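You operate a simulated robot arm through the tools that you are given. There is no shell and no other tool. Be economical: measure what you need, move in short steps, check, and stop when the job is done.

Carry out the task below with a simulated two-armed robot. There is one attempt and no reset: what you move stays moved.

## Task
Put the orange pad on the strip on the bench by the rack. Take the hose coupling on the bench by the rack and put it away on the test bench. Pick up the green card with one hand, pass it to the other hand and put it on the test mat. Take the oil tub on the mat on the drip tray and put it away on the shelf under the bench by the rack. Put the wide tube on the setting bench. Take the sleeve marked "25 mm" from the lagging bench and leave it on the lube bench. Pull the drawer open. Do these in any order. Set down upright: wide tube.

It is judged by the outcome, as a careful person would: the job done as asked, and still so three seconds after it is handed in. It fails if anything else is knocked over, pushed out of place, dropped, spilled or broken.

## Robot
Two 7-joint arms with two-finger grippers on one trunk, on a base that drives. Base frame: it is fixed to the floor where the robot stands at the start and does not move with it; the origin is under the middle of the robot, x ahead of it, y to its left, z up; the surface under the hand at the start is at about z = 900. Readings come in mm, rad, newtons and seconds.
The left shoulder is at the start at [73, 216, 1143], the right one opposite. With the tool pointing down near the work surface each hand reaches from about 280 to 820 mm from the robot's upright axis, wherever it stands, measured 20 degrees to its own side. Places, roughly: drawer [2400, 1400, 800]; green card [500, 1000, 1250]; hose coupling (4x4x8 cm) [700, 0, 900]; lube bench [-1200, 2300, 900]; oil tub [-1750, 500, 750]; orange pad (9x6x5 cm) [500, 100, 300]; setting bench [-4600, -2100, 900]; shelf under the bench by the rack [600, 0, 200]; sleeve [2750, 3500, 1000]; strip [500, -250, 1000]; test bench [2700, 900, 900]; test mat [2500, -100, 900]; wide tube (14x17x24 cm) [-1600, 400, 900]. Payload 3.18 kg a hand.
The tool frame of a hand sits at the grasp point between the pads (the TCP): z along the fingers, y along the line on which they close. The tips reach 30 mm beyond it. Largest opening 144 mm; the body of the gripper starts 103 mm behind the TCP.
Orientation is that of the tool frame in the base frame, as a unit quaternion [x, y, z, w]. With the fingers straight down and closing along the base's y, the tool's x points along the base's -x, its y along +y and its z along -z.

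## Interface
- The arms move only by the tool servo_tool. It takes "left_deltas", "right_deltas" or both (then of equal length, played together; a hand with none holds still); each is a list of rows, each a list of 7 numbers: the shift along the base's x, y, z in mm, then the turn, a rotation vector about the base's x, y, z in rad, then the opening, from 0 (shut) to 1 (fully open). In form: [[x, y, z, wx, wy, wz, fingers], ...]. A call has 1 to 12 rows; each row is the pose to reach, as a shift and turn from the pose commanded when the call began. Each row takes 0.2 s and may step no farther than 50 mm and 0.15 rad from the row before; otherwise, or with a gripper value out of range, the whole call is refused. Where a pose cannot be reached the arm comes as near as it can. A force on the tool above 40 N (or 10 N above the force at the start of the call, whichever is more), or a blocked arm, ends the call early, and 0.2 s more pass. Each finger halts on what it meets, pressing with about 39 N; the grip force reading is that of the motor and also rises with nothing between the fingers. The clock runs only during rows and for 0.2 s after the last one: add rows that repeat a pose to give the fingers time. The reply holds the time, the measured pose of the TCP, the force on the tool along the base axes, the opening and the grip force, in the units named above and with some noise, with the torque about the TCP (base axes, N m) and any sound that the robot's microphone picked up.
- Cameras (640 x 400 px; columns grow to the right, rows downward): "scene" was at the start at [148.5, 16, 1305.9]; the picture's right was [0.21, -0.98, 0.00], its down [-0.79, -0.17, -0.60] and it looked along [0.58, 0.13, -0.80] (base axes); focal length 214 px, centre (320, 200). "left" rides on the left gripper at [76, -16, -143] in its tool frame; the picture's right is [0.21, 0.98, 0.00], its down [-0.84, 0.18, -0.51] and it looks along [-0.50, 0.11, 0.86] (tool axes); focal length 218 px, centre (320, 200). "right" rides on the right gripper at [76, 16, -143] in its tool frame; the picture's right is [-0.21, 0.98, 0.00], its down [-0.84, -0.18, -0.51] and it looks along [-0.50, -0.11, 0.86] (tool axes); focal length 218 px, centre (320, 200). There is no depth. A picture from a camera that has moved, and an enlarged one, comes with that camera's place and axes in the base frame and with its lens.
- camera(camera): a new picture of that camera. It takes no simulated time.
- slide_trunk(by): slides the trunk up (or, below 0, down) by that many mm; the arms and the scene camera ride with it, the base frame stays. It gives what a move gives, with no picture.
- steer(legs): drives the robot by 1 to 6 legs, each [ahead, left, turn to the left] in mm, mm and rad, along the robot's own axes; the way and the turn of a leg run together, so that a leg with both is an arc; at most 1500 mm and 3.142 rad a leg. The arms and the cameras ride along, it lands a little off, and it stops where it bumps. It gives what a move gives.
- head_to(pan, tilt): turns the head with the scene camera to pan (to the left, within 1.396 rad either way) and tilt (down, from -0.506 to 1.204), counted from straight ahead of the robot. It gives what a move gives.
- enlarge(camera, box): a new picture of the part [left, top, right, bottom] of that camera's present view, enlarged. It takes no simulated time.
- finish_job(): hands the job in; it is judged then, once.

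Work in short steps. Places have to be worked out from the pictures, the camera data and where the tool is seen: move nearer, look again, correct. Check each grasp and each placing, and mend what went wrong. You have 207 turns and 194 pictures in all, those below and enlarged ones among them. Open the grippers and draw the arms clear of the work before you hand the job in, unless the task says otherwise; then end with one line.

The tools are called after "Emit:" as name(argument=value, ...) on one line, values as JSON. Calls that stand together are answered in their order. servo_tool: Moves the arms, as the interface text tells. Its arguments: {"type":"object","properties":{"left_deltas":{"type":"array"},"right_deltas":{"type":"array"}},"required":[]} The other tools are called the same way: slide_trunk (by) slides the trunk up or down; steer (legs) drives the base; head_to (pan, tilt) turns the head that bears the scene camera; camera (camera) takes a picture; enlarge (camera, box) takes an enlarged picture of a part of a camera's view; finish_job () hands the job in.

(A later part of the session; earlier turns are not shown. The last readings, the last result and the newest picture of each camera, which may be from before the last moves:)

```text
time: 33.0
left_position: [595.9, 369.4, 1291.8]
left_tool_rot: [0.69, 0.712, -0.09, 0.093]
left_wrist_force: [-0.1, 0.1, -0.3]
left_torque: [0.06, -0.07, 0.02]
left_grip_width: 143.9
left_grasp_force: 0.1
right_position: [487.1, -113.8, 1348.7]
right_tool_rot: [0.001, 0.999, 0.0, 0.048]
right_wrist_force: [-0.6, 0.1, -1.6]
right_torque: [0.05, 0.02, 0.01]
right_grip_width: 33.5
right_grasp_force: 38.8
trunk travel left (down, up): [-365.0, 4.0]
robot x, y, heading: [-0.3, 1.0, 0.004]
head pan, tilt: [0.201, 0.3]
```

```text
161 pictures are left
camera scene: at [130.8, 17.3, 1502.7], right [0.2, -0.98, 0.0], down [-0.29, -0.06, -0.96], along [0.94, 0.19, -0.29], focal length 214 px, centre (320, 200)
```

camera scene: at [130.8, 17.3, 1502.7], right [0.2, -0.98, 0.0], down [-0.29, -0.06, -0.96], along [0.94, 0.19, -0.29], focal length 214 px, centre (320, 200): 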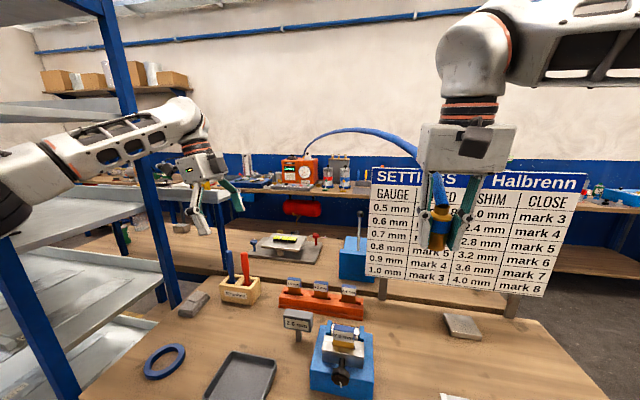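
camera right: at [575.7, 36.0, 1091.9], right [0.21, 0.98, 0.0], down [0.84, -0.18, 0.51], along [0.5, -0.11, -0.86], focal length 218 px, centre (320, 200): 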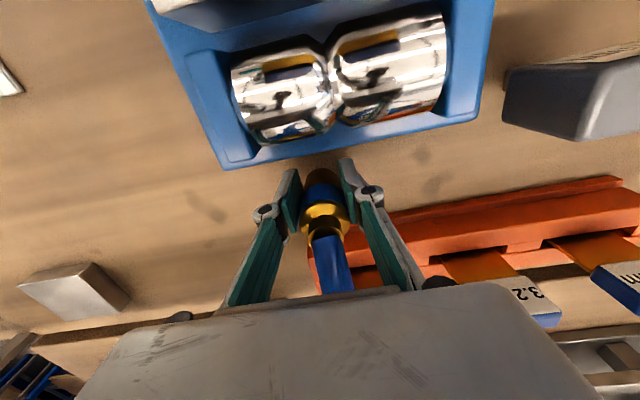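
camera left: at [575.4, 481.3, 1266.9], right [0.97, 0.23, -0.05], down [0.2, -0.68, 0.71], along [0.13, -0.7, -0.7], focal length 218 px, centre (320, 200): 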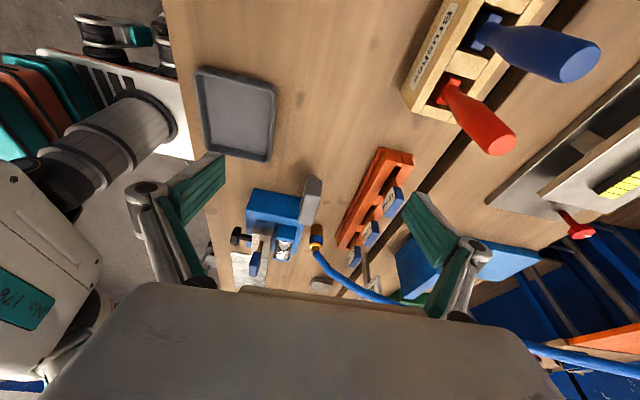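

The hose just follows as a loose arc, no pull. With the trunk up, I'll look at the cards on the rack before driving.

Emit:
head_to(pan=1.05, tilt=0.2)

Emit:
camera(camera="scene")

Emit:
enlarge(camera="scene", box=[150, 130, 390, 280])

```text
time: 34.2
left_position: [597.3, 371.1, 1289.5]
left_tool_rot: [0.689, 0.713, -0.09, 0.093]
left_wrist_force: [-0.3, -1.0, 0.0]
left_torque: [0.01, -0.04, -0.03]
left_grip_width: 144.0
left_grasp_force: 0.1
right_position: [490.6, -110.5, 1347.9]
right_tool_rot: [0.001, 0.999, 0.002, 0.048]
right_wrist_force: [-0.6, -0.1, -1.3]
right_torque: [-0.01, 0.0, 0.0]
right_grip_width: 33.6
right_grasp_force: 39.3
trunk travel left (down, up): [-365.0, 4.0]
robot x, y, heading: [-0.8, 4.2, -0.0]
head pan, tilt: [1.051, 0.201]
```

```text
160 pictures are left
camera scene: at [87.1, 81.4, 1511.8], right [0.87, -0.5, 0.0], down [-0.1, -0.17, -0.98], along [0.49, 0.85, -0.2], focal length 214 px, centre (320, 200)
```

scene: 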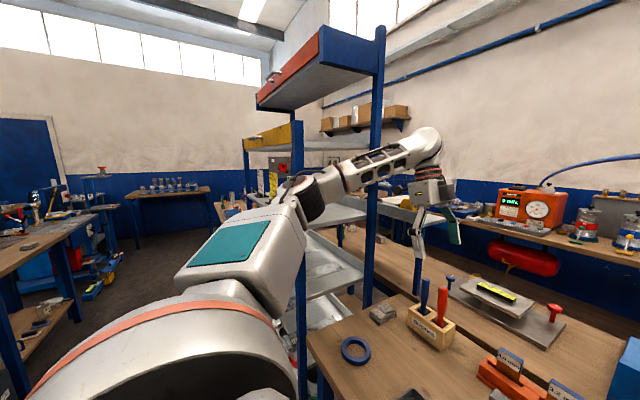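

```text
2.67 times, centred on (270, 205) of scene
camera zoom: at [87.1, 81.4, 1511.8], right [0.87, -0.5, 0.0], down [-0.1, -0.17, -0.98], along [0.49, 0.85, -0.2], focal length 572 px, centre (453, 187)
```

zoom: 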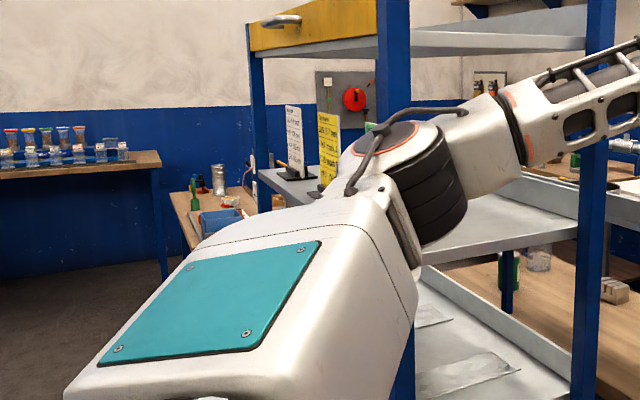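

I'll retract the left arm a bit while backing away from the bench, then look to the right for the way round.

Emit:
servo_tool(left_deltas=[[-45, 0, 0, 0, 0, 0, 1], [-90, 0, 0, 0, 0, 0, 1], [-135, 0, 0, 0, 0, 0, 1], [-180, 0, 0, 0, 0, 0, 1], [-220, -10, 0, 0, 0, 0, 1]])

Emit:
steer(legs=[[-400, 0, 0]])

Emit:
head_to(pan=-0.9, tilt=0.45)

Emit:
camera(camera="scene")

```text
time: 35.4
left_position: [463.7, 355.3, 1268.1]
left_tool_rot: [0.689, 0.713, -0.09, 0.094]
left_wrist_force: [-1.1, -0.9, -0.3]
left_torque: [0.08, -0.05, 0.0]
left_grip_width: 144.0
left_grasp_force: 0.0
left hand out of reach, approached as far as the arm can: row 1, 2, 3, 4, 5
right_position: [485.6, -113.9, 1348.3]
right_tool_rot: [0.001, 0.999, 0.001, 0.05]
right_wrist_force: [-0.4, -0.3, -0.8]
right_torque: [0.1, -0.06, 0.01]
right_grip_width: 33.7
right_grasp_force: 38.9
trunk travel left (down, up): [-365.0, 4.0]
robot x, y, heading: [-2.0, 0.6, -0.003]
head pan, tilt: [1.051, 0.201]
```

```text
time: 37.9
left_position: [74.9, 358.9, 1264.9]
left_tool_rot: [0.688, 0.714, -0.091, 0.093]
left_wrist_force: [-0.4, 0.1, 0.2]
left_torque: [0.03, -0.01, 0.05]
left_grip_width: 144.0
left_grasp_force: 0.1
right_position: [96.3, -111.1, 1348.0]
right_tool_rot: [-0.002, 0.999, 0.002, 0.049]
right_wrist_force: [-0.5, -0.4, -1.3]
right_torque: [-0.01, -0.01, -0.03]
right_grip_width: 33.6
right_grasp_force: 38.9
trunk travel left (down, up): [-365.0, 4.0]
robot x, y, heading: [-393.9, -2.4, 0.005]
head pan, tilt: [1.051, 0.201]
```

```text
time: 39.8
left_position: [73.2, 357.8, 1265.8]
left_tool_rot: [0.688, 0.714, -0.09, 0.093]
left_wrist_force: [0.2, -0.6, -0.3]
left_torque: [0.0, -0.01, -0.03]
left_grip_width: 144.3
left_grasp_force: 0.1
right_position: [96.1, -111.0, 1348.3]
right_tool_rot: [-0.001, 0.999, 0.002, 0.049]
right_wrist_force: [0.2, -0.4, -2.2]
right_torque: [0.0, 0.0, -0.02]
right_grip_width: 33.6
right_grasp_force: 38.9
trunk travel left (down, up): [-365.0, 4.0]
robot x, y, heading: [-392.8, -1.8, -0.0]
head pan, tilt: [-0.901, 0.45]
```

```text
158 pictures are left
camera scene: at [-295.8, -71.9, 1488.6], right [-0.78, -0.62, 0.0], down [-0.27, 0.34, -0.9], along [0.56, -0.7, -0.44], focal length 214 px, centre (320, 200)
```

scene: 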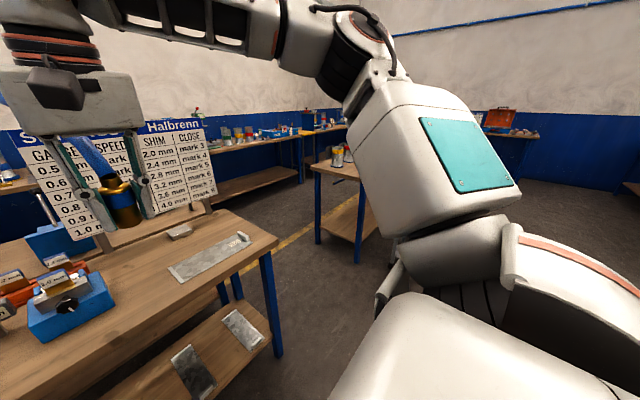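

Gap between the bench's end (y≈−575) and the next bench (y≈−1550) is passable at y≈−1060. Strafe right, then forward into the aisle.

Emit:
steer(legs=[[0, -1060, 0], [700, 0, 0]])

Emit:
head_to(pan=0, tilt=0.4)

Emit:
camera(camera="scene")

```text
time: 53.0
left_position: [785.1, -734.4, 1265.6]
left_tool_rot: [0.693, 0.71, -0.09, 0.093]
left_wrist_force: [0.1, -0.3, 0.6]
left_torque: [-0.01, 0.05, 0.02]
left_grip_width: 143.8
left_grasp_force: 0.1
right_position: [804.5, -1203.1, 1347.2]
right_tool_rot: [0.005, 0.999, 0.0, 0.049]
right_wrist_force: [-0.1, 0.2, -2.4]
right_torque: [-0.01, 0.04, -0.02]
right_grip_width: 33.7
right_grasp_force: 39.2
trunk travel left (down, up): [-365.0, 4.0]
robot x, y, heading: [312.9, -1089.1, -0.007]
head pan, tilt: [-0.901, 0.45]
```

```text
time: 54.2
left_position: [785.8, -736.3, 1266.2]
left_tool_rot: [0.692, 0.71, -0.091, 0.093]
left_wrist_force: [0.0, 0.2, 0.1]
left_torque: [0.02, -0.02, -0.01]
left_grip_width: 144.2
left_grasp_force: 0.1
right_position: [802.2, -1203.3, 1347.9]
right_tool_rot: [0.005, 0.999, 0.001, 0.049]
right_wrist_force: [0.1, 0.2, -1.5]
right_torque: [-0.01, 0.04, 0.01]
right_grip_width: 33.7
right_grasp_force: 38.6
trunk travel left (down, up): [-365.0, 4.0]
robot x, y, heading: [313.3, -1089.1, -0.008]
head pan, tilt: [0.0, 0.4]
```

```text
157 pictures are left
camera scene: at [447.4, -1089.1, 1493.2], right [-0.01, -1.0, 0.0], down [-0.39, 0.0, -0.92], along [0.92, -0.01, -0.39], focal length 214 px, centre (320, 200)
```

scene: 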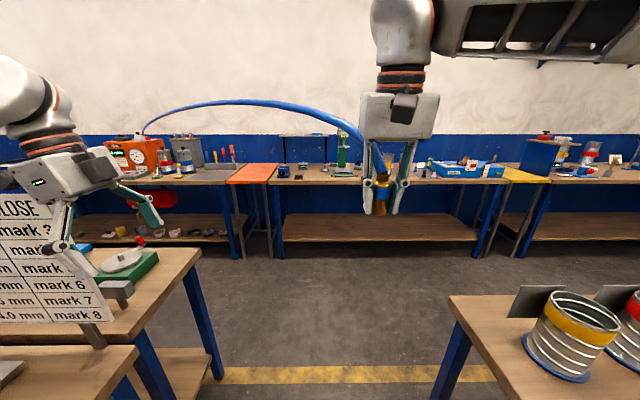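

Clear way ahead. Drive into the aisle and strafe left to face the test bench.

Emit:
steer(legs=[[1450, 0, 0.0], [0, 1450, 0]])

Emit:
camera(camera="scene")

```text
time: 56.8
left_position: [1040.6, -733.2, 1270.0]
left_tool_rot: [0.686, 0.715, -0.089, 0.099]
left_wrist_force: [-0.6, -0.2, 0.3]
left_torque: [0.02, 0.02, 0.0]
left_grip_width: 144.2
left_grasp_force: 0.1
right_position: [1064.5, -1208.7, 1349.0]
right_tool_rot: [0.002, 0.999, 0.002, 0.049]
right_wrist_force: [-0.5, -0.3, -1.5]
right_torque: [-0.01, 0.01, -0.02]
right_grip_width: 33.7
right_grasp_force: 39.1
trunk travel left (down, up): [-365.0, 4.0]
robot x, y, heading: [579.8, -1092.3, 0.003]
head pan, tilt: [0.0, 0.4]
stopped in leg 1: the robot was blocked; the commanded pose is now the measured one
```

```text
156 pictures are left
camera scene: at [705.9, -1095.7, 1494.2], right [0.0, -1.0, 0.0], down [-0.38, 0.0, -0.92], along [0.92, 0.0, -0.38], focal length 214 px, centre (320, 200)
```

scene: 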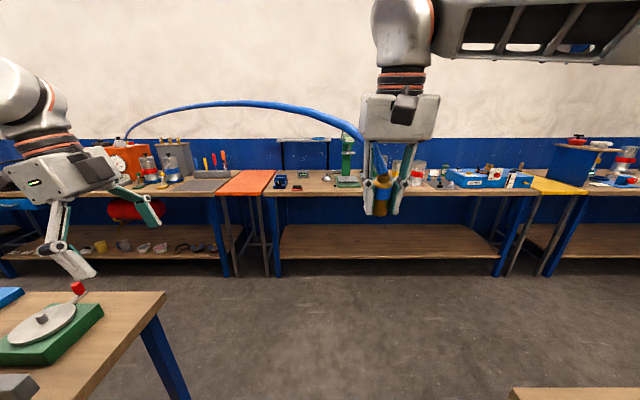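

Blocked at x=580. Look to both sides to see what's touching.

Emit:
head_to(pan=-1.1, tilt=0.8)

Emit:
camera(camera="scene")

Emit:
head_to(pan=1.1, tilt=0.8)

Emit:
camera(camera="scene")

```text
time: 58.1
left_position: [1040.9, -734.9, 1269.5]
left_tool_rot: [0.687, 0.714, -0.09, 0.098]
left_wrist_force: [-0.5, 0.0, -0.4]
left_torque: [-0.02, 0.02, 0.01]
left_grip_width: 143.9
left_grasp_force: 0.1
right_position: [1061.6, -1208.4, 1349.4]
right_tool_rot: [0.003, 0.999, 0.002, 0.051]
right_wrist_force: [-0.6, 0.5, -2.4]
right_torque: [0.02, 0.03, 0.01]
right_grip_width: 33.7
right_grasp_force: 39.1
trunk travel left (down, up): [-365.0, 4.0]
robot x, y, heading: [583.0, -1092.5, -0.008]
head pan, tilt: [-1.1, 0.799]
```

```text
155 pictures are left
camera scene: at [647.8, -1166.7, 1458.6], right [-0.89, -0.45, -0.01], down [-0.32, 0.64, -0.7], along [0.32, -0.62, -0.72], focal length 214 px, centre (320, 200)
```

scene: 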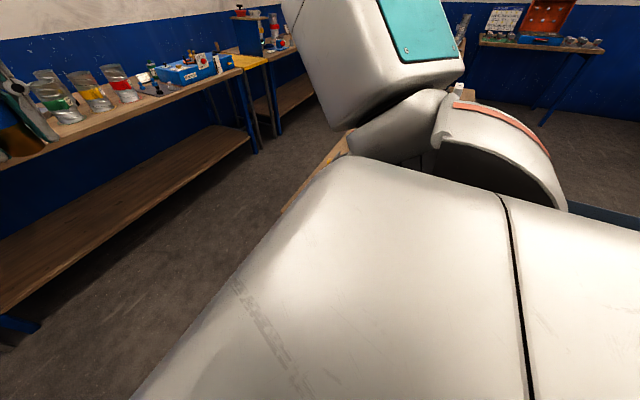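

```text
time: 60.2
left_position: [1040.0, -734.4, 1269.6]
left_tool_rot: [0.687, 0.714, -0.089, 0.098]
left_wrist_force: [0.0, -0.5, -0.4]
left_torque: [0.0, 0.02, 0.01]
left_grip_width: 144.1
left_grasp_force: 0.1
right_position: [1061.3, -1207.5, 1350.3]
right_tool_rot: [0.004, 0.999, 0.001, 0.05]
right_wrist_force: [-0.3, -0.2, -2.3]
right_torque: [0.03, 0.03, 0.02]
right_grip_width: 33.2
right_grasp_force: 38.7
trunk travel left (down, up): [-365.0, 4.0]
robot x, y, heading: [581.9, -1089.1, -0.002]
head pan, tilt: [1.1, 0.799]
```

```text
154 pictures are left
camera scene: at [648.1, -1023.0, 1458.9], right [0.89, -0.46, 0.01], down [-0.32, -0.64, -0.7], along [0.32, 0.62, -0.71], focal length 214 px, centre (320, 200)
```

scene: 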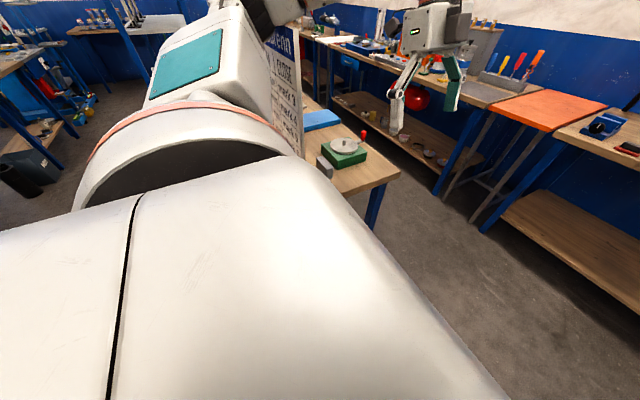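

The left elbow is beside the board's edge. Back up a little, shift right ~120 mm, and go on.

Emit:
steer(legs=[[-60, 0, 0], [0, -120, 0], [600, 0, 0]])

Emit:
camera(camera="scene")

```text
time: 65.4
left_position: [1584.1, -857.2, 1263.9]
left_tool_rot: [0.688, 0.713, -0.093, 0.096]
left_wrist_force: [1.1, -0.3, -0.4]
left_torque: [0.0, 0.01, -0.01]
left_grip_width: 144.0
left_grasp_force: 0.0
right_position: [1604.6, -1330.3, 1345.8]
right_tool_rot: [0.003, 0.999, -0.001, 0.046]
right_wrist_force: [-0.1, -0.2, -1.9]
right_torque: [0.01, -0.01, -0.01]
right_grip_width: 33.3
right_grasp_force: 38.7
trunk travel left (down, up): [-365.0, 4.0]
robot x, y, heading: [1111.7, -1215.9, -0.003]
head pan, tilt: [1.1, 0.799]
```

```text
153 pictures are left
camera scene: at [1192.2, -1143.8, 1458.1], right [0.89, -0.46, 0.0], down [-0.33, -0.64, -0.7], along [0.32, 0.62, -0.72], focal length 214 px, centre (320, 200)
```

scene: 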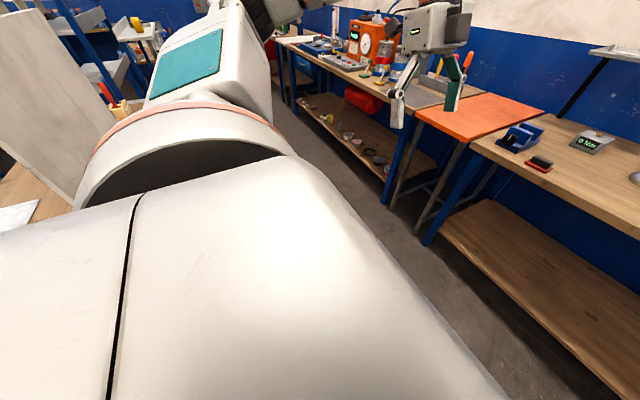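

Past the board. Continue forward and strafe left in the aisle.

Emit:
steer(legs=[[720, 0, 0], [0, 1450, 0]])

Emit:
head_to(pan=0.3, tilt=0.6)

Emit:
camera(camera="scene")

```text
time: 82.0
left_position: [2327.4, 598.5, 1265.6]
left_tool_rot: [0.693, 0.708, -0.095, 0.096]
left_wrist_force: [0.0, -0.5, 0.2]
left_torque: [-0.01, 0.01, 0.02]
left_grip_width: 144.1
left_grasp_force: 0.1
right_position: [2341.8, 125.7, 1347.2]
right_tool_rot: [0.011, 0.999, 0.0, 0.047]
right_wrist_force: [0.2, 0.3, -1.9]
right_torque: [0.0, 0.01, -0.01]
right_grip_width: 33.7
right_grasp_force: 39.0
trunk travel left (down, up): [-365.0, 4.0]
robot x, y, heading: [1852.0, 246.6, -0.018]
head pan, tilt: [1.1, 0.799]
```

```text
time: 83.1
left_position: [2327.3, 598.6, 1265.5]
left_tool_rot: [0.693, 0.708, -0.094, 0.095]
left_wrist_force: [0.2, 0.0, 0.8]
left_torque: [-0.04, -0.04, 0.03]
left_grip_width: 143.8
left_grasp_force: 0.0
right_position: [2342.6, 125.2, 1345.8]
right_tool_rot: [0.012, 0.999, -0.001, 0.046]
right_wrist_force: [-0.1, -0.7, -2.3]
right_torque: [0.0, 0.04, -0.03]
right_grip_width: 33.3
right_grasp_force: 39.8
trunk travel left (down, up): [-365.0, 4.0]
robot x, y, heading: [1857.8, 244.3, -0.02]
head pan, tilt: [0.3, 0.6]
```

```text
152 pictures are left
camera scene: at [1979.1, 270.8, 1475.0], right [0.28, -0.96, 0.0], down [-0.54, -0.16, -0.82], along [0.79, 0.23, -0.57], focal length 214 px, centre (320, 200)
```

scene: 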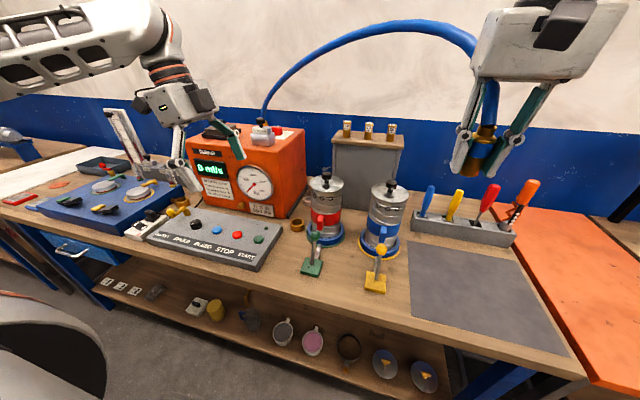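

The grey mat on the right (≈2465, −80) is the test mat. Let me zoom for a free spot for the coupling.

Emit:
enlarge(camera="scene", box=[200, 140, 520, 340])

Emit:
enlarge(camera="scene", box=[0, 120, 280, 295])

```text
2.00 times, centred on (360, 240) of scene
camera zoom: at [1979.1, 270.8, 1475.0], right [0.28, -0.96, 0.0], down [-0.54, -0.16, -0.82], along [0.79, 0.23, -0.57], focal length 429 px, centre (240, 120)
```

zoom: 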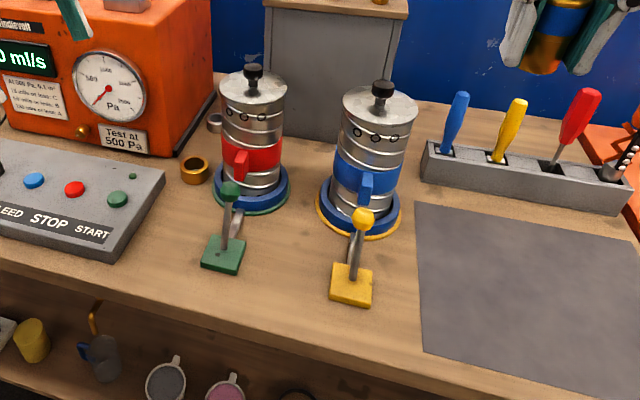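

```text
2.29 times, centred on (140, 208) of scene
camera zoom: at [1979.1, 270.8, 1475.0], right [0.28, -0.96, 0.0], down [-0.54, -0.16, -0.82], along [0.79, 0.23, -0.57], focal length 490 px, centre (731, 183)
```

zoom: 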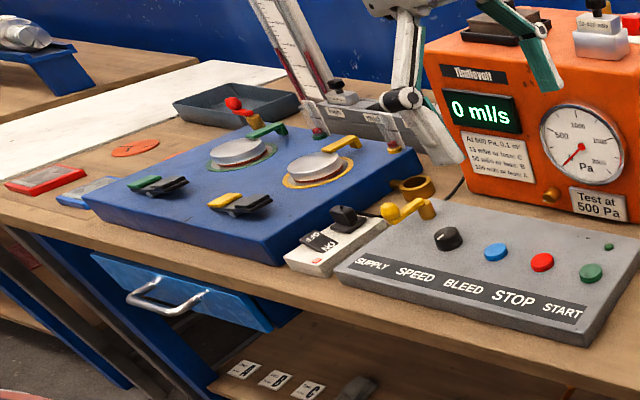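

Free spot at about (2395, 318), between the green and yellow valves, 75 mm in from the edge. Move right hand above it and lower the trunk.

Emit:
servo_tool(right_deltas=[[10, 45, 0, 0, 0.02, 0, 0], [20, 88, 0, 0, 0.04, 0, 0], [30, 130, 0, 0, 0.06, 0, 0], [42, 165, 0, 0, 0.08, 0, 0], [53, 193, 0, 0, 0.093, 0, 0]])

Emit:
slide_trunk(by=-140)

Emit:
camera(camera="right")

Emit:
camera(camera="scene")

```text
time: 84.5
left_position: [2327.9, 597.5, 1264.5]
left_tool_rot: [0.694, 0.708, -0.094, 0.095]
left_wrist_force: [-0.8, 1.0, 0.3]
left_torque: [-0.04, 0.0, 0.01]
left_grip_width: 144.0
left_grasp_force: 0.0
right_position: [2413.1, 275.1, 1389.3]
right_tool_rot: [0.052, 0.996, 0.067, 0.006]
right_wrist_force: [-0.3, -0.1, -2.1]
right_torque: [-0.03, -0.01, 0.01]
right_grip_width: 33.6
right_grasp_force: 39.2
right hand out of reach, approached as far as the arm can: row 5
trunk travel left (down, up): [-365.0, 4.0]
robot x, y, heading: [1856.0, 246.3, -0.017]
head pan, tilt: [0.3, 0.6]
stopped in row 5 (right hand): the arm was blocked; the commanded pose is now the measured one
```

```text
time: 86.2
left_position: [2336.4, 597.8, 1104.7]
left_tool_rot: [0.691, 0.711, -0.11, 0.077]
left_wrist_force: [0.6, -0.1, 0.5]
left_torque: [0.01, -0.03, -0.03]
left_grip_width: 143.9
left_grasp_force: 0.0
right_position: [2409.2, 277.2, 1248.1]
right_tool_rot: [0.049, 0.997, 0.065, 0.007]
right_wrist_force: [-0.9, -0.6, -1.3]
right_torque: [0.02, -0.01, -0.01]
right_grip_width: 33.9
right_grasp_force: 38.8
trunk travel left (down, up): [-225.0, 144.0]
robot x, y, heading: [1855.5, 247.6, -0.017]
head pan, tilt: [0.3, 0.6]
```

```text
149 pictures are left
camera right: at [2333.6, 283.0, 1390.3], right [0.3, 0.94, 0.13], down [0.81, -0.32, 0.49], along [0.5, -0.04, -0.86], focal length 218 px, centre (320, 200)
```

right: 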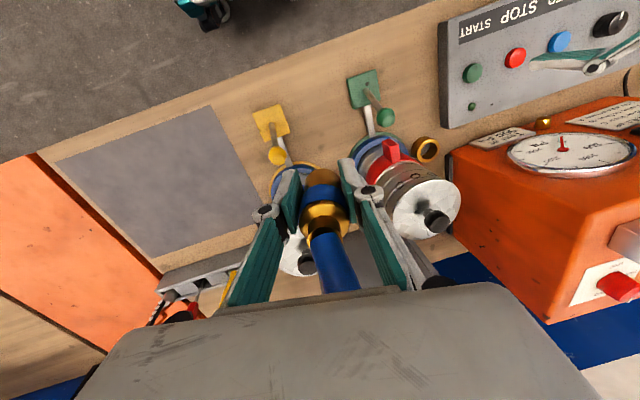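

```text
148 pictures are left
camera scene: at [2014.0, 269.2, 1333.5], right [0.28, -0.96, 0.0], down [-0.54, -0.16, -0.83], along [0.79, 0.23, -0.56], focal length 214 px, centre (320, 200)
```

scene: 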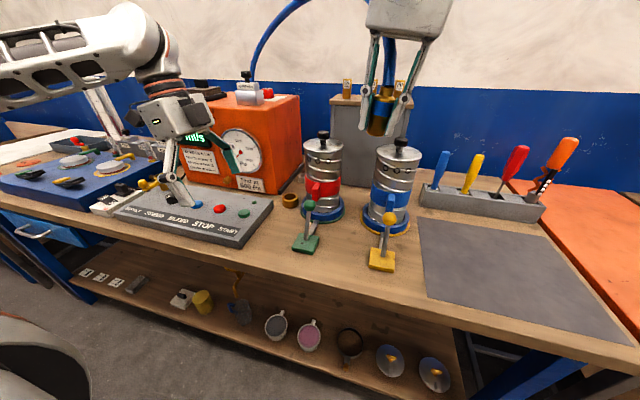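

Correct the slight roll and descend toward the spot (2398, 320).

Emit:
servo_tool(right_deltas=[[-4, 12, -30, -0.045, 0, 0.03, 0], [-8, 24, -65, -0.09, 0.01, 0.06, 0], [-11, 36, -105, -0.13, 0.014, 0.09, 0], [-11, 43, -150, -0.13, 0.014, 0.098, 0], [-11, 43, -195, -0.13, 0.014, 0.098, 0], [-11, 43, -240, -0.13, 0.014, 0.098, 0]])

Emit:
camera(camera="right")

Emit:
enlarge(camera="scene", box=[240, 140, 480, 290])

```text
time: 87.6
left_position: [2338.7, 597.5, 1102.3]
left_tool_rot: [0.691, 0.71, -0.11, 0.076]
left_wrist_force: [1.4, -0.1, 1.0]
left_torque: [0.02, 0.05, 0.0]
left_grip_width: 144.0
left_grasp_force: 0.1
right_position: [2401.1, 321.3, 1006.1]
right_tool_rot: [-0.001, 1.0, -0.001, -0.001]
right_wrist_force: [0.2, -0.5, -2.2]
right_torque: [0.02, 0.06, 0.02]
right_grip_width: 33.6
right_grasp_force: 39.1
trunk travel left (down, up): [-225.0, 144.0]
robot x, y, heading: [1856.6, 244.2, -0.021]
head pan, tilt: [0.3, 0.6]
```

```text
147 pictures are left
camera right: at [2326.3, 338.9, 1148.5], right [0.21, 0.98, 0.0], down [0.84, -0.18, 0.51], along [0.49, -0.11, -0.86], focal length 218 px, centre (320, 200)
```

right: 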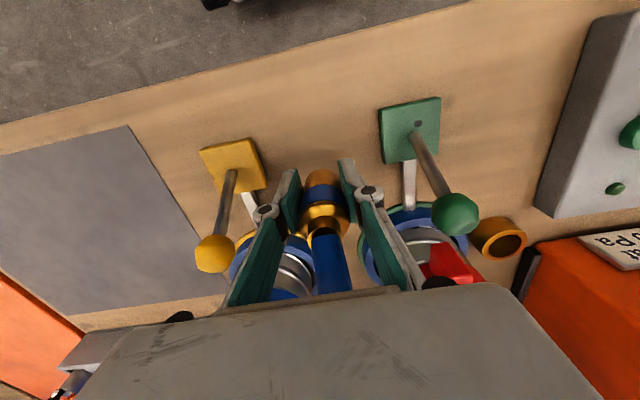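

```text
2.67 times, centred on (360, 215) of scene
camera zoom: at [2015.8, 269.5, 1332.9], right [0.28, -0.96, 0.0], down [-0.54, -0.16, -0.82], along [0.79, 0.23, -0.57], focal length 572 px, centre (213, 160)
```

zoom: 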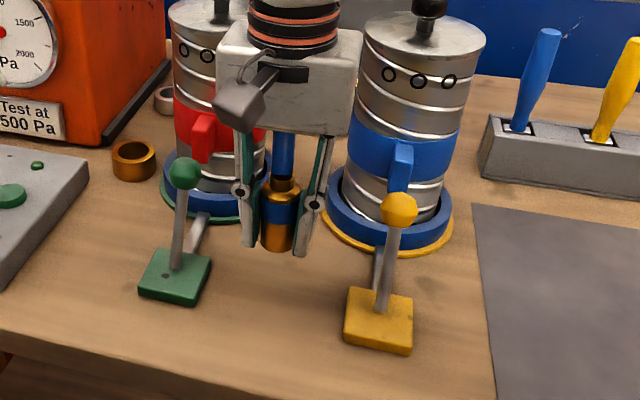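

Aligned between the valves. Lower until the base touches.

Emit:
servo_tool(right_deltas=[[-6, 0, -25, 0, 0, 0, 0], [-8, 0, -50, 0, 0, 0, 0], [-8, 0, -62, 0, 0, 0, 0], [-8, 0, -68, 0, 0, 0, 0]])

Emit:
enlarge(camera="scene", box=[240, 140, 480, 290])

```text
time: 88.6
left_position: [2337.6, 597.6, 1103.0]
left_tool_rot: [0.691, 0.71, -0.111, 0.077]
left_wrist_force: [0.6, -0.2, -0.3]
left_torque: [0.02, -0.01, 0.02]
left_grip_width: 143.9
left_grasp_force: 0.0
right_position: [2394.4, 319.8, 938.7]
right_tool_rot: [0.0, 1.0, -0.001, -0.001]
right_wrist_force: [-0.1, 0.2, -2.0]
right_torque: [0.01, -0.02, -0.02]
right_grip_width: 33.5
right_grasp_force: 39.3
trunk travel left (down, up): [-225.0, 144.0]
robot x, y, heading: [1853.6, 246.0, -0.025]
head pan, tilt: [0.3, 0.6]
```

```text
2.67 times, centred on (360, 215) of scene
camera zoom: at [2015.2, 269.5, 1333.0], right [0.28, -0.96, 0.0], down [-0.54, -0.16, -0.82], along [0.79, 0.23, -0.57], focal length 572 px, centre (213, 160)
```

zoom: 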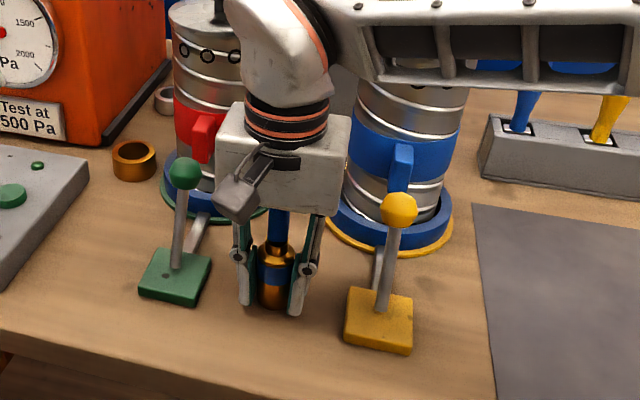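

No contact yet; lower a few mm more in small steps.

Emit:
servo_tool(right_deltas=[[0, 0, -2, 0, 0, 0, 0], [0, 0, -4, 0, 0, 0, 0], [0, 0, -6, 0, 0, 0, 0], [0, 0, -8, 0, 0, 0, 0]])

```text
time: 89.6
left_position: [2336.6, 596.3, 1103.9]
left_tool_rot: [0.691, 0.71, -0.11, 0.077]
left_wrist_force: [-0.1, 0.7, -0.1]
left_torque: [-0.02, 0.0, 0.02]
left_grip_width: 143.7
left_grasp_force: 0.0
right_position: [2391.9, 320.5, 932.4]
right_tool_rot: [0.001, 1.0, 0.0, 0.0]
right_wrist_force: [3.0, -4.7, 26.4]
right_torque: [-0.13, -0.38, -0.04]
right_grip_width: 33.8
right_grasp_force: 39.2
trunk travel left (down, up): [-225.0, 144.0]
robot x, y, heading: [1851.4, 244.8, -0.025]
head pan, tilt: [0.3, 0.6]
```

Contact. Release gently and lift straight up.

Emit:
servo_tool(right_deltas=[[0, 0, 3, 0, 0, 0, 0.25], [0, 0, 3, 0, 0, 0, 0.45], [0, 0, 3, 0, 0, 0, 0.5], [0, 0, 40, 0, 0, 0, 0.5], [0, 0, 80, 0, 0, 0, 0.5], [-10, 0, 125, 0, 0, 0, 0.5], [-30, 0, 170, 0, 0, 0, 0.5], [-60, 0, 205, 0, 0, 0, 0.5]])

Emit:
enlarge(camera="scene", box=[240, 140, 480, 290])

```text
time: 91.4
left_position: [2336.7, 596.8, 1103.8]
left_tool_rot: [0.691, 0.711, -0.11, 0.078]
left_wrist_force: [0.1, -0.7, 1.0]
left_torque: [0.01, -0.05, 0.02]
left_grip_width: 144.0
left_grasp_force: 0.0
right_position: [2332.3, 317.6, 1134.9]
right_tool_rot: [0.001, 1.0, -0.002, -0.001]
right_wrist_force: [0.1, -0.6, 0.3]
right_torque: [0.03, -0.03, 0.01]
right_grip_width: 72.1
right_grasp_force: 0.0
trunk travel left (down, up): [-225.0, 144.0]
robot x, y, heading: [1854.9, 246.0, -0.021]
head pan, tilt: [0.3, 0.6]
```

```text
2.67 times, centred on (360, 215) of scene
camera zoom: at [2013.8, 269.1, 1333.4], right [0.28, -0.96, 0.0], down [-0.54, -0.16, -0.83], along [0.79, 0.23, -0.56], focal length 572 px, centre (213, 160)
```

zoom: 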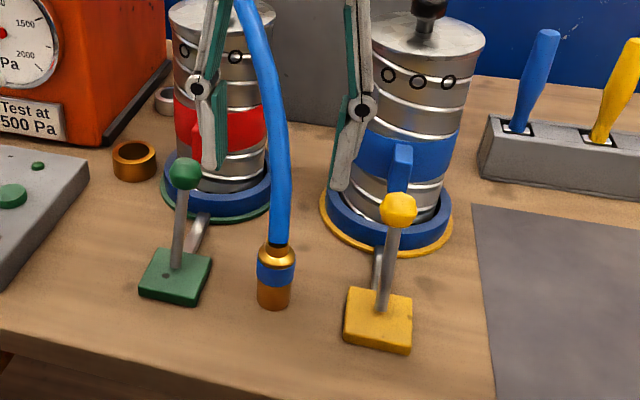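

Coupling stands on the test bench. Now back off 200 mm, and shift left toward the drawer.

Emit:
servo_tool(right_deltas=[[-40, 0, 10, 0, 0, 0, 0.5], [-80, -10, 20, 0, 0, 0, 0.5], [-120, -40, 20, 0, 0, 0, 0.5]])

Emit:
steer(legs=[[-200, 0, 0.02], [0, 850, 0]])

Emit:
head_to(pan=0.3, tilt=0.7)

Emit:
camera(camera="scene")

```text
time: 92.2
left_position: [2336.4, 595.3, 1104.3]
left_tool_rot: [0.691, 0.71, -0.109, 0.077]
left_wrist_force: [-0.6, -0.5, 0.1]
left_torque: [0.01, -0.04, -0.02]
left_grip_width: 144.0
left_grasp_force: 0.1
right_position: [2211.1, 273.7, 1154.3]
right_tool_rot: [0.0, 1.0, -0.001, 0.0]
right_wrist_force: [-0.1, -1.0, 0.2]
right_torque: [0.06, -0.05, -0.03]
right_grip_width: 72.1
right_grasp_force: 0.1
trunk travel left (down, up): [-225.0, 144.0]
robot x, y, heading: [1855.1, 250.7, -0.021]
head pan, tilt: [0.3, 0.6]
```

```text
time: 101.2
left_position: [2132.7, 1460.7, 1102.7]
left_tool_rot: [0.684, 0.717, -0.109, 0.078]
left_wrist_force: [-0.3, -0.8, 0.5]
left_torque: [-0.01, 0.01, -0.02]
left_grip_width: 144.0
left_grasp_force: 0.0
right_position: [2013.2, 1136.2, 1154.3]
right_tool_rot: [-0.007, 1.0, -0.001, -0.001]
right_wrist_force: [-0.5, -0.3, -0.3]
right_torque: [-0.01, -0.03, 0.01]
right_grip_width: 71.7
right_grasp_force: 0.1
trunk travel left (down, up): [-225.0, 144.0]
robot x, y, heading: [1657.8, 1100.6, -0.003]
head pan, tilt: [0.3, 0.6]
```

```text
time: 101.9
left_position: [2134.0, 1459.0, 1102.3]
left_tool_rot: [0.685, 0.716, -0.11, 0.078]
left_wrist_force: [0.4, 0.6, 0.1]
left_torque: [0.0, -0.03, 0.02]
left_grip_width: 144.0
left_grasp_force: 0.2
right_position: [2014.7, 1137.3, 1152.4]
right_tool_rot: [-0.009, 1.0, -0.001, 0.0]
right_wrist_force: [0.0, 1.0, 0.2]
right_torque: [-0.03, 0.02, -0.05]
right_grip_width: 71.7
right_grasp_force: 0.0
trunk travel left (down, up): [-225.0, 144.0]
robot x, y, heading: [1654.5, 1098.3, -0.002]
head pan, tilt: [0.3, 0.7]
```

```text
143 pictures are left
camera scene: at [1813.4, 1125.3, 1324.5], right [0.29, -0.96, 0.0], down [-0.62, -0.19, -0.77], along [0.73, 0.22, -0.64], focal length 214 px, centre (320, 200)
```

scene: 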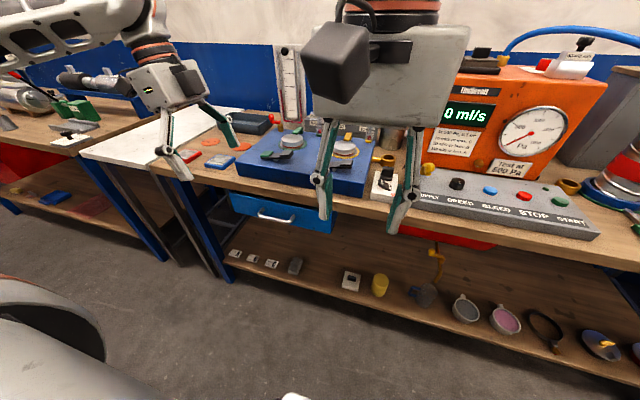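

Drawer handle at about (2270, 1420, 805). Zoom in on it.

Emit:
enlarge(camera="scene", box=[200, 160, 360, 260])

Emit:
camera(camera="left")

```text
4.00 times, centred on (280, 210) of scene
camera zoom: at [1813.4, 1125.3, 1324.5], right [0.29, -0.96, 0.0], down [-0.62, -0.19, -0.77], along [0.73, 0.22, -0.64], focal length 858 px, centre (480, 160)
```

zoom: 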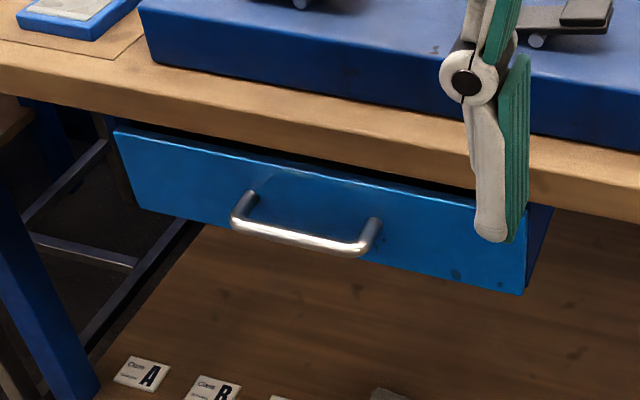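

```text
141 pictures are left
camera left: at [2120.0, 1569.8, 1220.7], right [0.97, 0.24, -0.1], down [0.24, -0.67, 0.7], along [0.1, -0.7, -0.71], focal length 218 px, centre (320, 200)
```

left: 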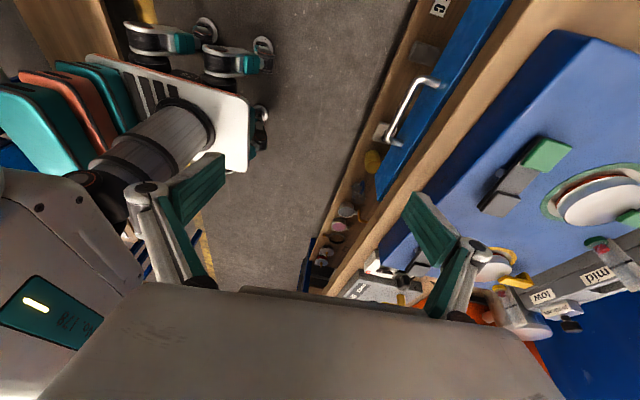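

Handle bar at about x 2267, y 1365–1485, z 802. I level the left hand and then pitch it forward ~45° in front of the handle.

Emit:
servo_tool(left_deltas=[[-20, 0, 0, 0.13, -0.02, -0.02, 1], [-40, -10, -20, 0.27, -0.045, -0.044, 0.8], [-50, -20, -50, 0.27, -0.045, -0.044, 0.5]])

Emit:
servo_tool(left_deltas=[[0, 0, -20, 0, -0.14, 0, 0.4], [0, 0, -50, 0, -0.28, 0, 0.4], [0, 0, -85, 0, -0.42, 0, 0.4], [0, -3, -120, 0, -0.56, 0, 0.4], [0, -6, -155, 0, -0.7, 0, 0.4], [0, -8, -190, 0, -0.8, 0, 0.4]])

Emit:
camera(camera="left")

Emit:
camera(camera="scene")

```text
time: 102.7
left_position: [2081.8, 1440.3, 1054.8]
left_tool_rot: [0.706, 0.708, 0.001, -0.001]
left_wrist_force: [-0.4, 0.8, -0.1]
left_torque: [0.01, 0.02, 0.01]
left_grip_width: 72.0
left_grasp_force: 0.0
right_position: [2013.5, 1136.6, 1152.3]
right_tool_rot: [-0.008, 1.0, -0.001, -0.001]
right_wrist_force: [0.7, 0.1, -0.2]
right_torque: [-0.01, 0.0, 0.01]
right_grip_width: 71.7
right_grasp_force: 0.0
trunk travel left (down, up): [-225.0, 144.0]
robot x, y, heading: [1656.5, 1100.2, -0.003]
head pan, tilt: [0.3, 0.7]
```

```text
time: 104.1
left_position: [2144.6, 1448.9, 829.3]
left_tool_rot: [0.65, 0.652, 0.276, 0.275]
left_wrist_force: [0.3, 0.3, 0.3]
left_torque: [-0.01, 0.05, -0.01]
left_grip_width: 57.7
left_grasp_force: 0.1
left hand out of reach, approached as far as the arm can: row 3, 4, 5, 6
right_position: [2015.0, 1135.5, 1152.9]
right_tool_rot: [-0.008, 1.0, -0.002, -0.002]
right_wrist_force: [-0.1, 0.7, 0.0]
right_torque: [-0.02, 0.01, 0.01]
right_grip_width: 72.0
right_grasp_force: 0.1
trunk travel left (down, up): [-225.0, 144.0]
robot x, y, heading: [1652.5, 1099.2, -0.003]
head pan, tilt: [0.3, 0.7]
```

```text
140 pictures are left
camera left: at [2032.1, 1524.8, 917.2], right [0.68, 0.21, 0.7], down [-0.24, -0.84, 0.48], along [0.69, -0.49, -0.52], focal length 218 px, centre (320, 200)
```

left: 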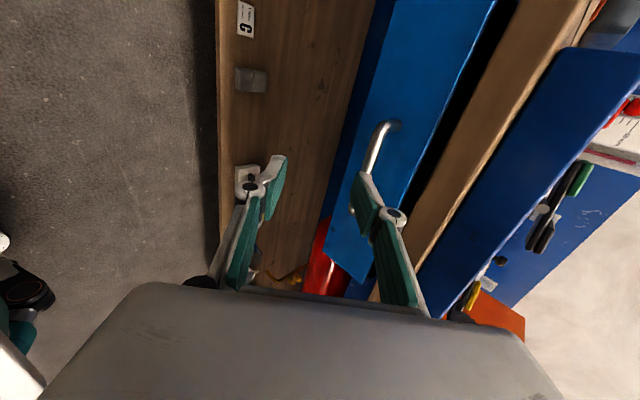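

```text
139 pictures are left
camera scene: at [1814.4, 1125.6, 1324.1], right [0.29, -0.96, 0.0], down [-0.62, -0.19, -0.76], along [0.73, 0.22, -0.64], focal length 214 px, centre (320, 200)
```

scene: 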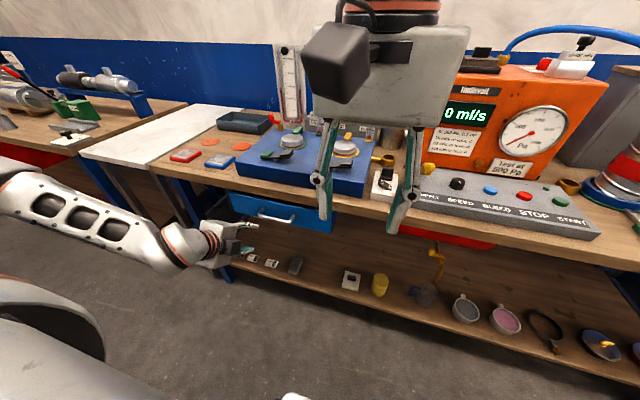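

Reached (2145, 1449, 829), pitched 45°. Approach the handle diagonally along the finger direction.

Emit:
servo_tool(left_deltas=[[30, -10, 25, 0, 0, 0, 0.3], [58, -17, 37, 0, 0, 0, 0.3], [85, -17, 10, 0, 0, 0, 0.3], [112, -17, -17, 0, 0, 0, 0.3]])

Emit:
camera(camera="left")

Emit:
enlarge(camera="scene", box=[180, 160, 340, 260])

```text
time: 105.1
left_position: [2255.0, 1428.0, 816.1]
left_tool_rot: [0.65, 0.653, 0.276, 0.274]
left_wrist_force: [0.1, -0.3, 1.0]
left_torque: [0.02, 0.02, 0.0]
left_grip_width: 43.3
left_grasp_force: 0.0
right_position: [2015.4, 1136.1, 1151.7]
right_tool_rot: [-0.008, 1.0, -0.001, -0.002]
right_wrist_force: [1.6, 0.1, 0.0]
right_torque: [0.04, 0.05, -0.01]
right_grip_width: 72.0
right_grasp_force: 0.0
trunk travel left (down, up): [-225.0, 144.0]
robot x, y, heading: [1650.9, 1100.5, -0.008]
head pan, tilt: [0.3, 0.7]
```

```text
138 pictures are left
camera left: at [2142.9, 1503.9, 902.8], right [0.68, 0.21, 0.7], down [-0.24, -0.84, 0.48], along [0.69, -0.49, -0.52], focal length 218 px, centre (320, 200)
```

left: 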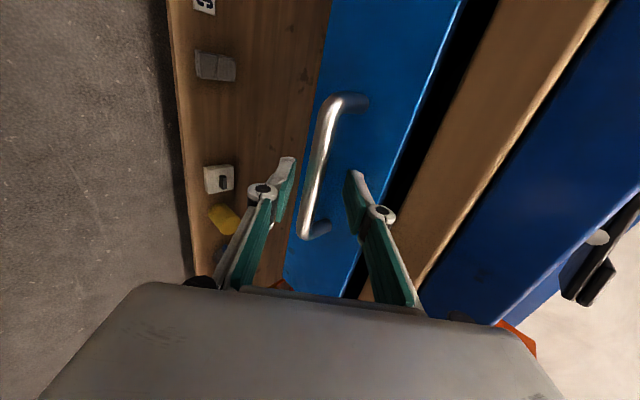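

```text
4.00 times, centred on (260, 210) of scene
camera zoom: at [1814.2, 1125.2, 1324.2], right [0.29, -0.96, 0.0], down [-0.62, -0.19, -0.76], along [0.73, 0.22, -0.64], focal length 858 px, centre (560, 160)
```

zoom: 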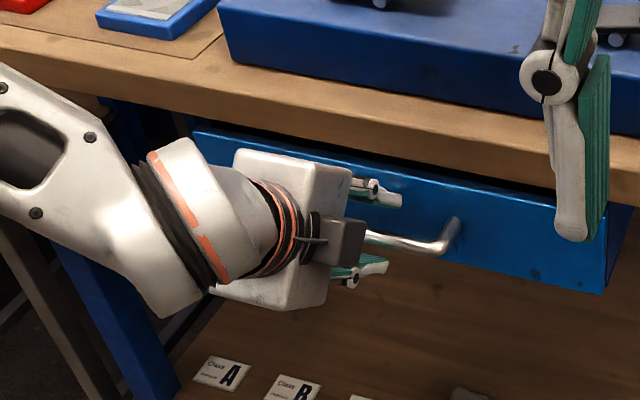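

The bar is between the fingers. Close and check grip.

Emit:
servo_tool(left_deltas=[[3, 0, -4, 0, 0, 0, 0.3], [3, 0, -4, 0, 0, 0, 0.1], [3, 0, -4, 0, 0, 0, 0], [3, 0, -4, 0, 0, 0, 0]])

Emit:
servo_tool(left_deltas=[[-15, 0, 0, 0, 0, 0, 0], [-35, 0, 0, 0, 0, 0, 0], [-55, 0, 0, 0, 0, 0, 0]])

```text
time: 106.1
left_position: [2257.5, 1428.7, 808.4]
left_tool_rot: [0.65, 0.654, 0.273, 0.274]
left_wrist_force: [-8.5, -3.5, -14.7]
left_torque: [-0.2, 0.23, 0.16]
left_grip_width: 13.8
left_grasp_force: 43.2
right_position: [2015.5, 1136.1, 1153.3]
right_tool_rot: [-0.009, 1.0, -0.002, -0.002]
right_wrist_force: [-0.2, 0.2, 0.4]
right_torque: [-0.03, 0.0, 0.0]
right_grip_width: 72.1
right_grasp_force: 0.1
trunk travel left (down, up): [-225.0, 144.0]
robot x, y, heading: [1656.8, 1100.7, -0.001]
head pan, tilt: [0.3, 0.7]
```

```text
time: 106.9
left_position: [2201.1, 1429.8, 809.4]
left_tool_rot: [0.651, 0.653, 0.273, 0.273]
left_wrist_force: [-0.6, -16.4, -27.3]
left_torque: [-0.45, 0.31, 0.09]
left_grip_width: 13.8
left_grasp_force: 43.4
right_position: [2015.6, 1135.2, 1152.0]
right_tool_rot: [-0.008, 1.0, -0.002, -0.002]
right_wrist_force: [0.3, -0.7, -0.7]
right_torque: [-0.04, -0.02, 0.02]
right_grip_width: 71.8
right_grasp_force: 0.1
trunk travel left (down, up): [-225.0, 144.0]
robot x, y, heading: [1656.5, 1100.1, -0.001]
head pan, tilt: [0.3, 0.7]
```

The drawer slides. Keep pulling, with slight relief in y and z.

Emit:
servo_tool(left_deltas=[[-20, -2, -2, 0, 0, 0, 0], [-40, -3, -3, 0, 0, 0, 0], [-60, -3, -3, 0, 0, 0, 0], [-75, -3, -3, 0, 0, 0, 0]])

Emit:
camera(camera="scene")

```text
time: 107.9
left_position: [2134.0, 1430.1, 807.5]
left_tool_rot: [0.649, 0.65, 0.281, 0.278]
left_wrist_force: [0.0, -4.3, 6.9]
left_torque: [0.06, -0.02, 0.77]
left_grip_width: 14.1
left_grasp_force: 44.2
left hand out of reach, approached as far as the arm can: row 4
right_position: [2012.8, 1135.4, 1154.5]
right_tool_rot: [-0.008, 1.0, -0.001, 0.0]
right_wrist_force: [-0.7, 0.2, 0.0]
right_torque: [-0.02, 0.01, -0.01]
right_grip_width: 72.0
right_grasp_force: 0.1
trunk travel left (down, up): [-225.0, 144.0]
robot x, y, heading: [1653.2, 1100.8, -0.003]
head pan, tilt: [0.3, 0.7]
```

```text
136 pictures are left
camera scene: at [1812.7, 1124.8, 1325.0], right [0.29, -0.96, 0.0], down [-0.62, -0.19, -0.77], along [0.73, 0.22, -0.64], focal length 214 px, centre (320, 200)
```

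scene: 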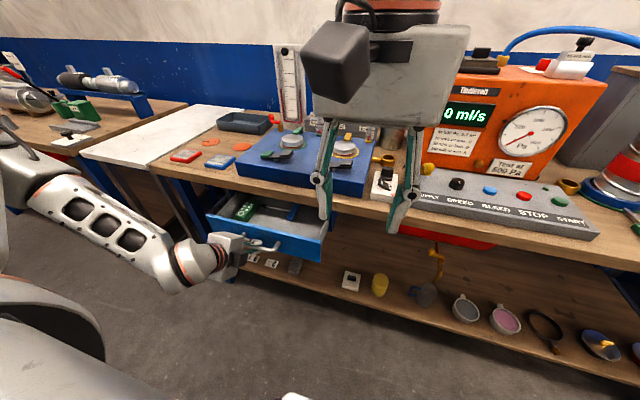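

Open ~125 mm. Pull further by driving the base back 60 mm with the handle held.

Emit:
steer(legs=[[-60, 0, 0]])

Emit:
enlarge(camera="scene", box=[160, 150, 360, 275])

```text
time: 108.8
left_position: [2071.6, 1428.1, 807.6]
left_tool_rot: [0.649, 0.651, 0.279, 0.277]
left_wrist_force: [-0.9, -1.6, 27.0]
left_torque: [-0.54, -0.42, -0.09]
left_grip_width: 13.9
left_grasp_force: 43.6
right_position: [1951.9, 1135.4, 1156.2]
right_tool_rot: [-0.009, 1.0, 0.0, 0.001]
right_wrist_force: [0.1, -0.2, 0.2]
right_torque: [0.0, -0.05, 0.0]
right_grip_width: 72.0
right_grasp_force: 0.1
trunk travel left (down, up): [-225.0, 144.0]
robot x, y, heading: [1595.4, 1098.2, -0.001]
head pan, tilt: [0.3, 0.7]
```

```text
3.20 times, centred on (260, 212) of scene
camera zoom: at [1751.1, 1124.4, 1325.1], right [0.29, -0.96, 0.0], down [-0.61, -0.19, -0.77], along [0.73, 0.23, -0.64], focal length 686 px, centre (512, 160)
```

zoom: 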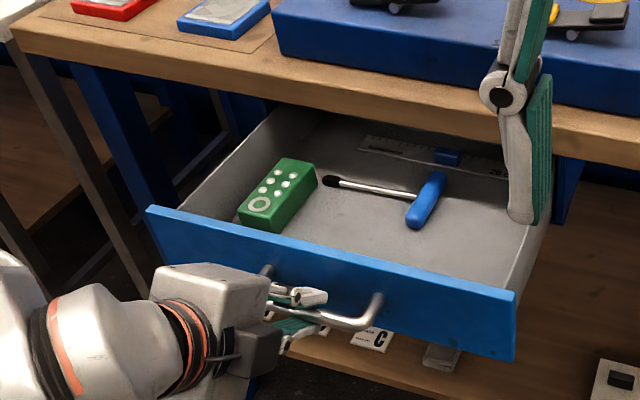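

Open ~185 mm. Try a little further back.

Emit:
steer(legs=[[-40, 0, 0]])

```text
time: 109.7
left_position: [2031.4, 1428.9, 807.7]
left_tool_rot: [0.65, 0.651, 0.279, 0.278]
left_wrist_force: [-1.4, -1.0, 15.1]
left_torque: [-0.39, -0.36, 0.04]
left_grip_width: 13.9
left_grasp_force: 43.5
right_position: [1912.1, 1136.7, 1155.1]
right_tool_rot: [-0.009, 1.0, -0.001, 0.001]
right_wrist_force: [-0.5, 1.0, 1.1]
right_torque: [-0.02, -0.06, 0.04]
right_grip_width: 71.9
right_grasp_force: 0.0
trunk travel left (down, up): [-225.0, 144.0]
robot x, y, heading: [1559.0, 1098.3, 0.0]
head pan, tilt: [0.3, 0.7]
```

Drawer open ~225 mm. Release and retreat diagonally up, easing the pitch.

Emit:
servo_tool(left_deltas=[[0, 0, 0, 0, 0, 0, 0.25], [0, 0, 0, 0, 0, 0, 0.3], [-8, 0, 9, 0, 0.05, 0, 0.3], [-18, 0, 20, 0, 0.12, 0, 0.3], [-30, 0, 35, 0, 0.2, 0, 0.3], [-42, 0, 60, 0, 0.3, 0, 0.3], [-50, 0, 100, 0, 0.42, 0, 0.3]])

Emit:
camera(camera="scene")

```text
time: 111.3
left_position: [1998.4, 1428.5, 908.7]
left_tool_rot: [0.694, 0.694, 0.136, 0.133]
left_wrist_force: [-0.5, 0.1, 0.1]
left_torque: [0.02, -0.05, -0.01]
left_grip_width: 43.4
left_grasp_force: 0.1
left hand out of reach, approached as far as the arm can: row 3, 4, 5, 6, 7
right_position: [1913.7, 1134.8, 1155.2]
right_tool_rot: [-0.009, 1.0, -0.001, 0.001]
right_wrist_force: [-1.3, -0.3, 0.3]
right_torque: [0.03, -0.08, 0.02]
right_grip_width: 72.0
right_grasp_force: 0.0
trunk travel left (down, up): [-225.0, 144.0]
robot x, y, heading: [1554.1, 1099.2, -0.005]
head pan, tilt: [0.3, 0.7]
```

```text
134 pictures are left
camera scene: at [1712.2, 1124.6, 1325.0], right [0.29, -0.96, 0.0], down [-0.61, -0.19, -0.77], along [0.73, 0.23, -0.64], focal length 214 px, centre (320, 200)
```

scene: 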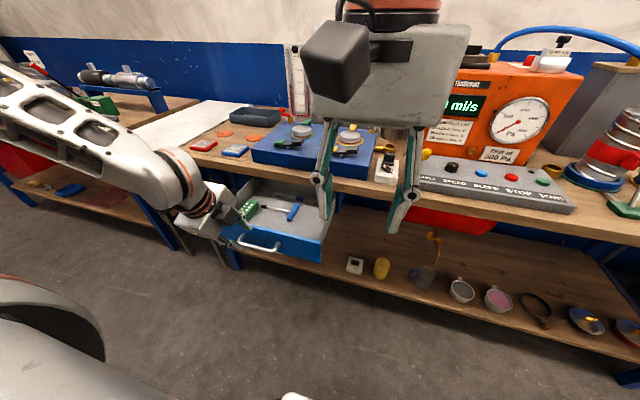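

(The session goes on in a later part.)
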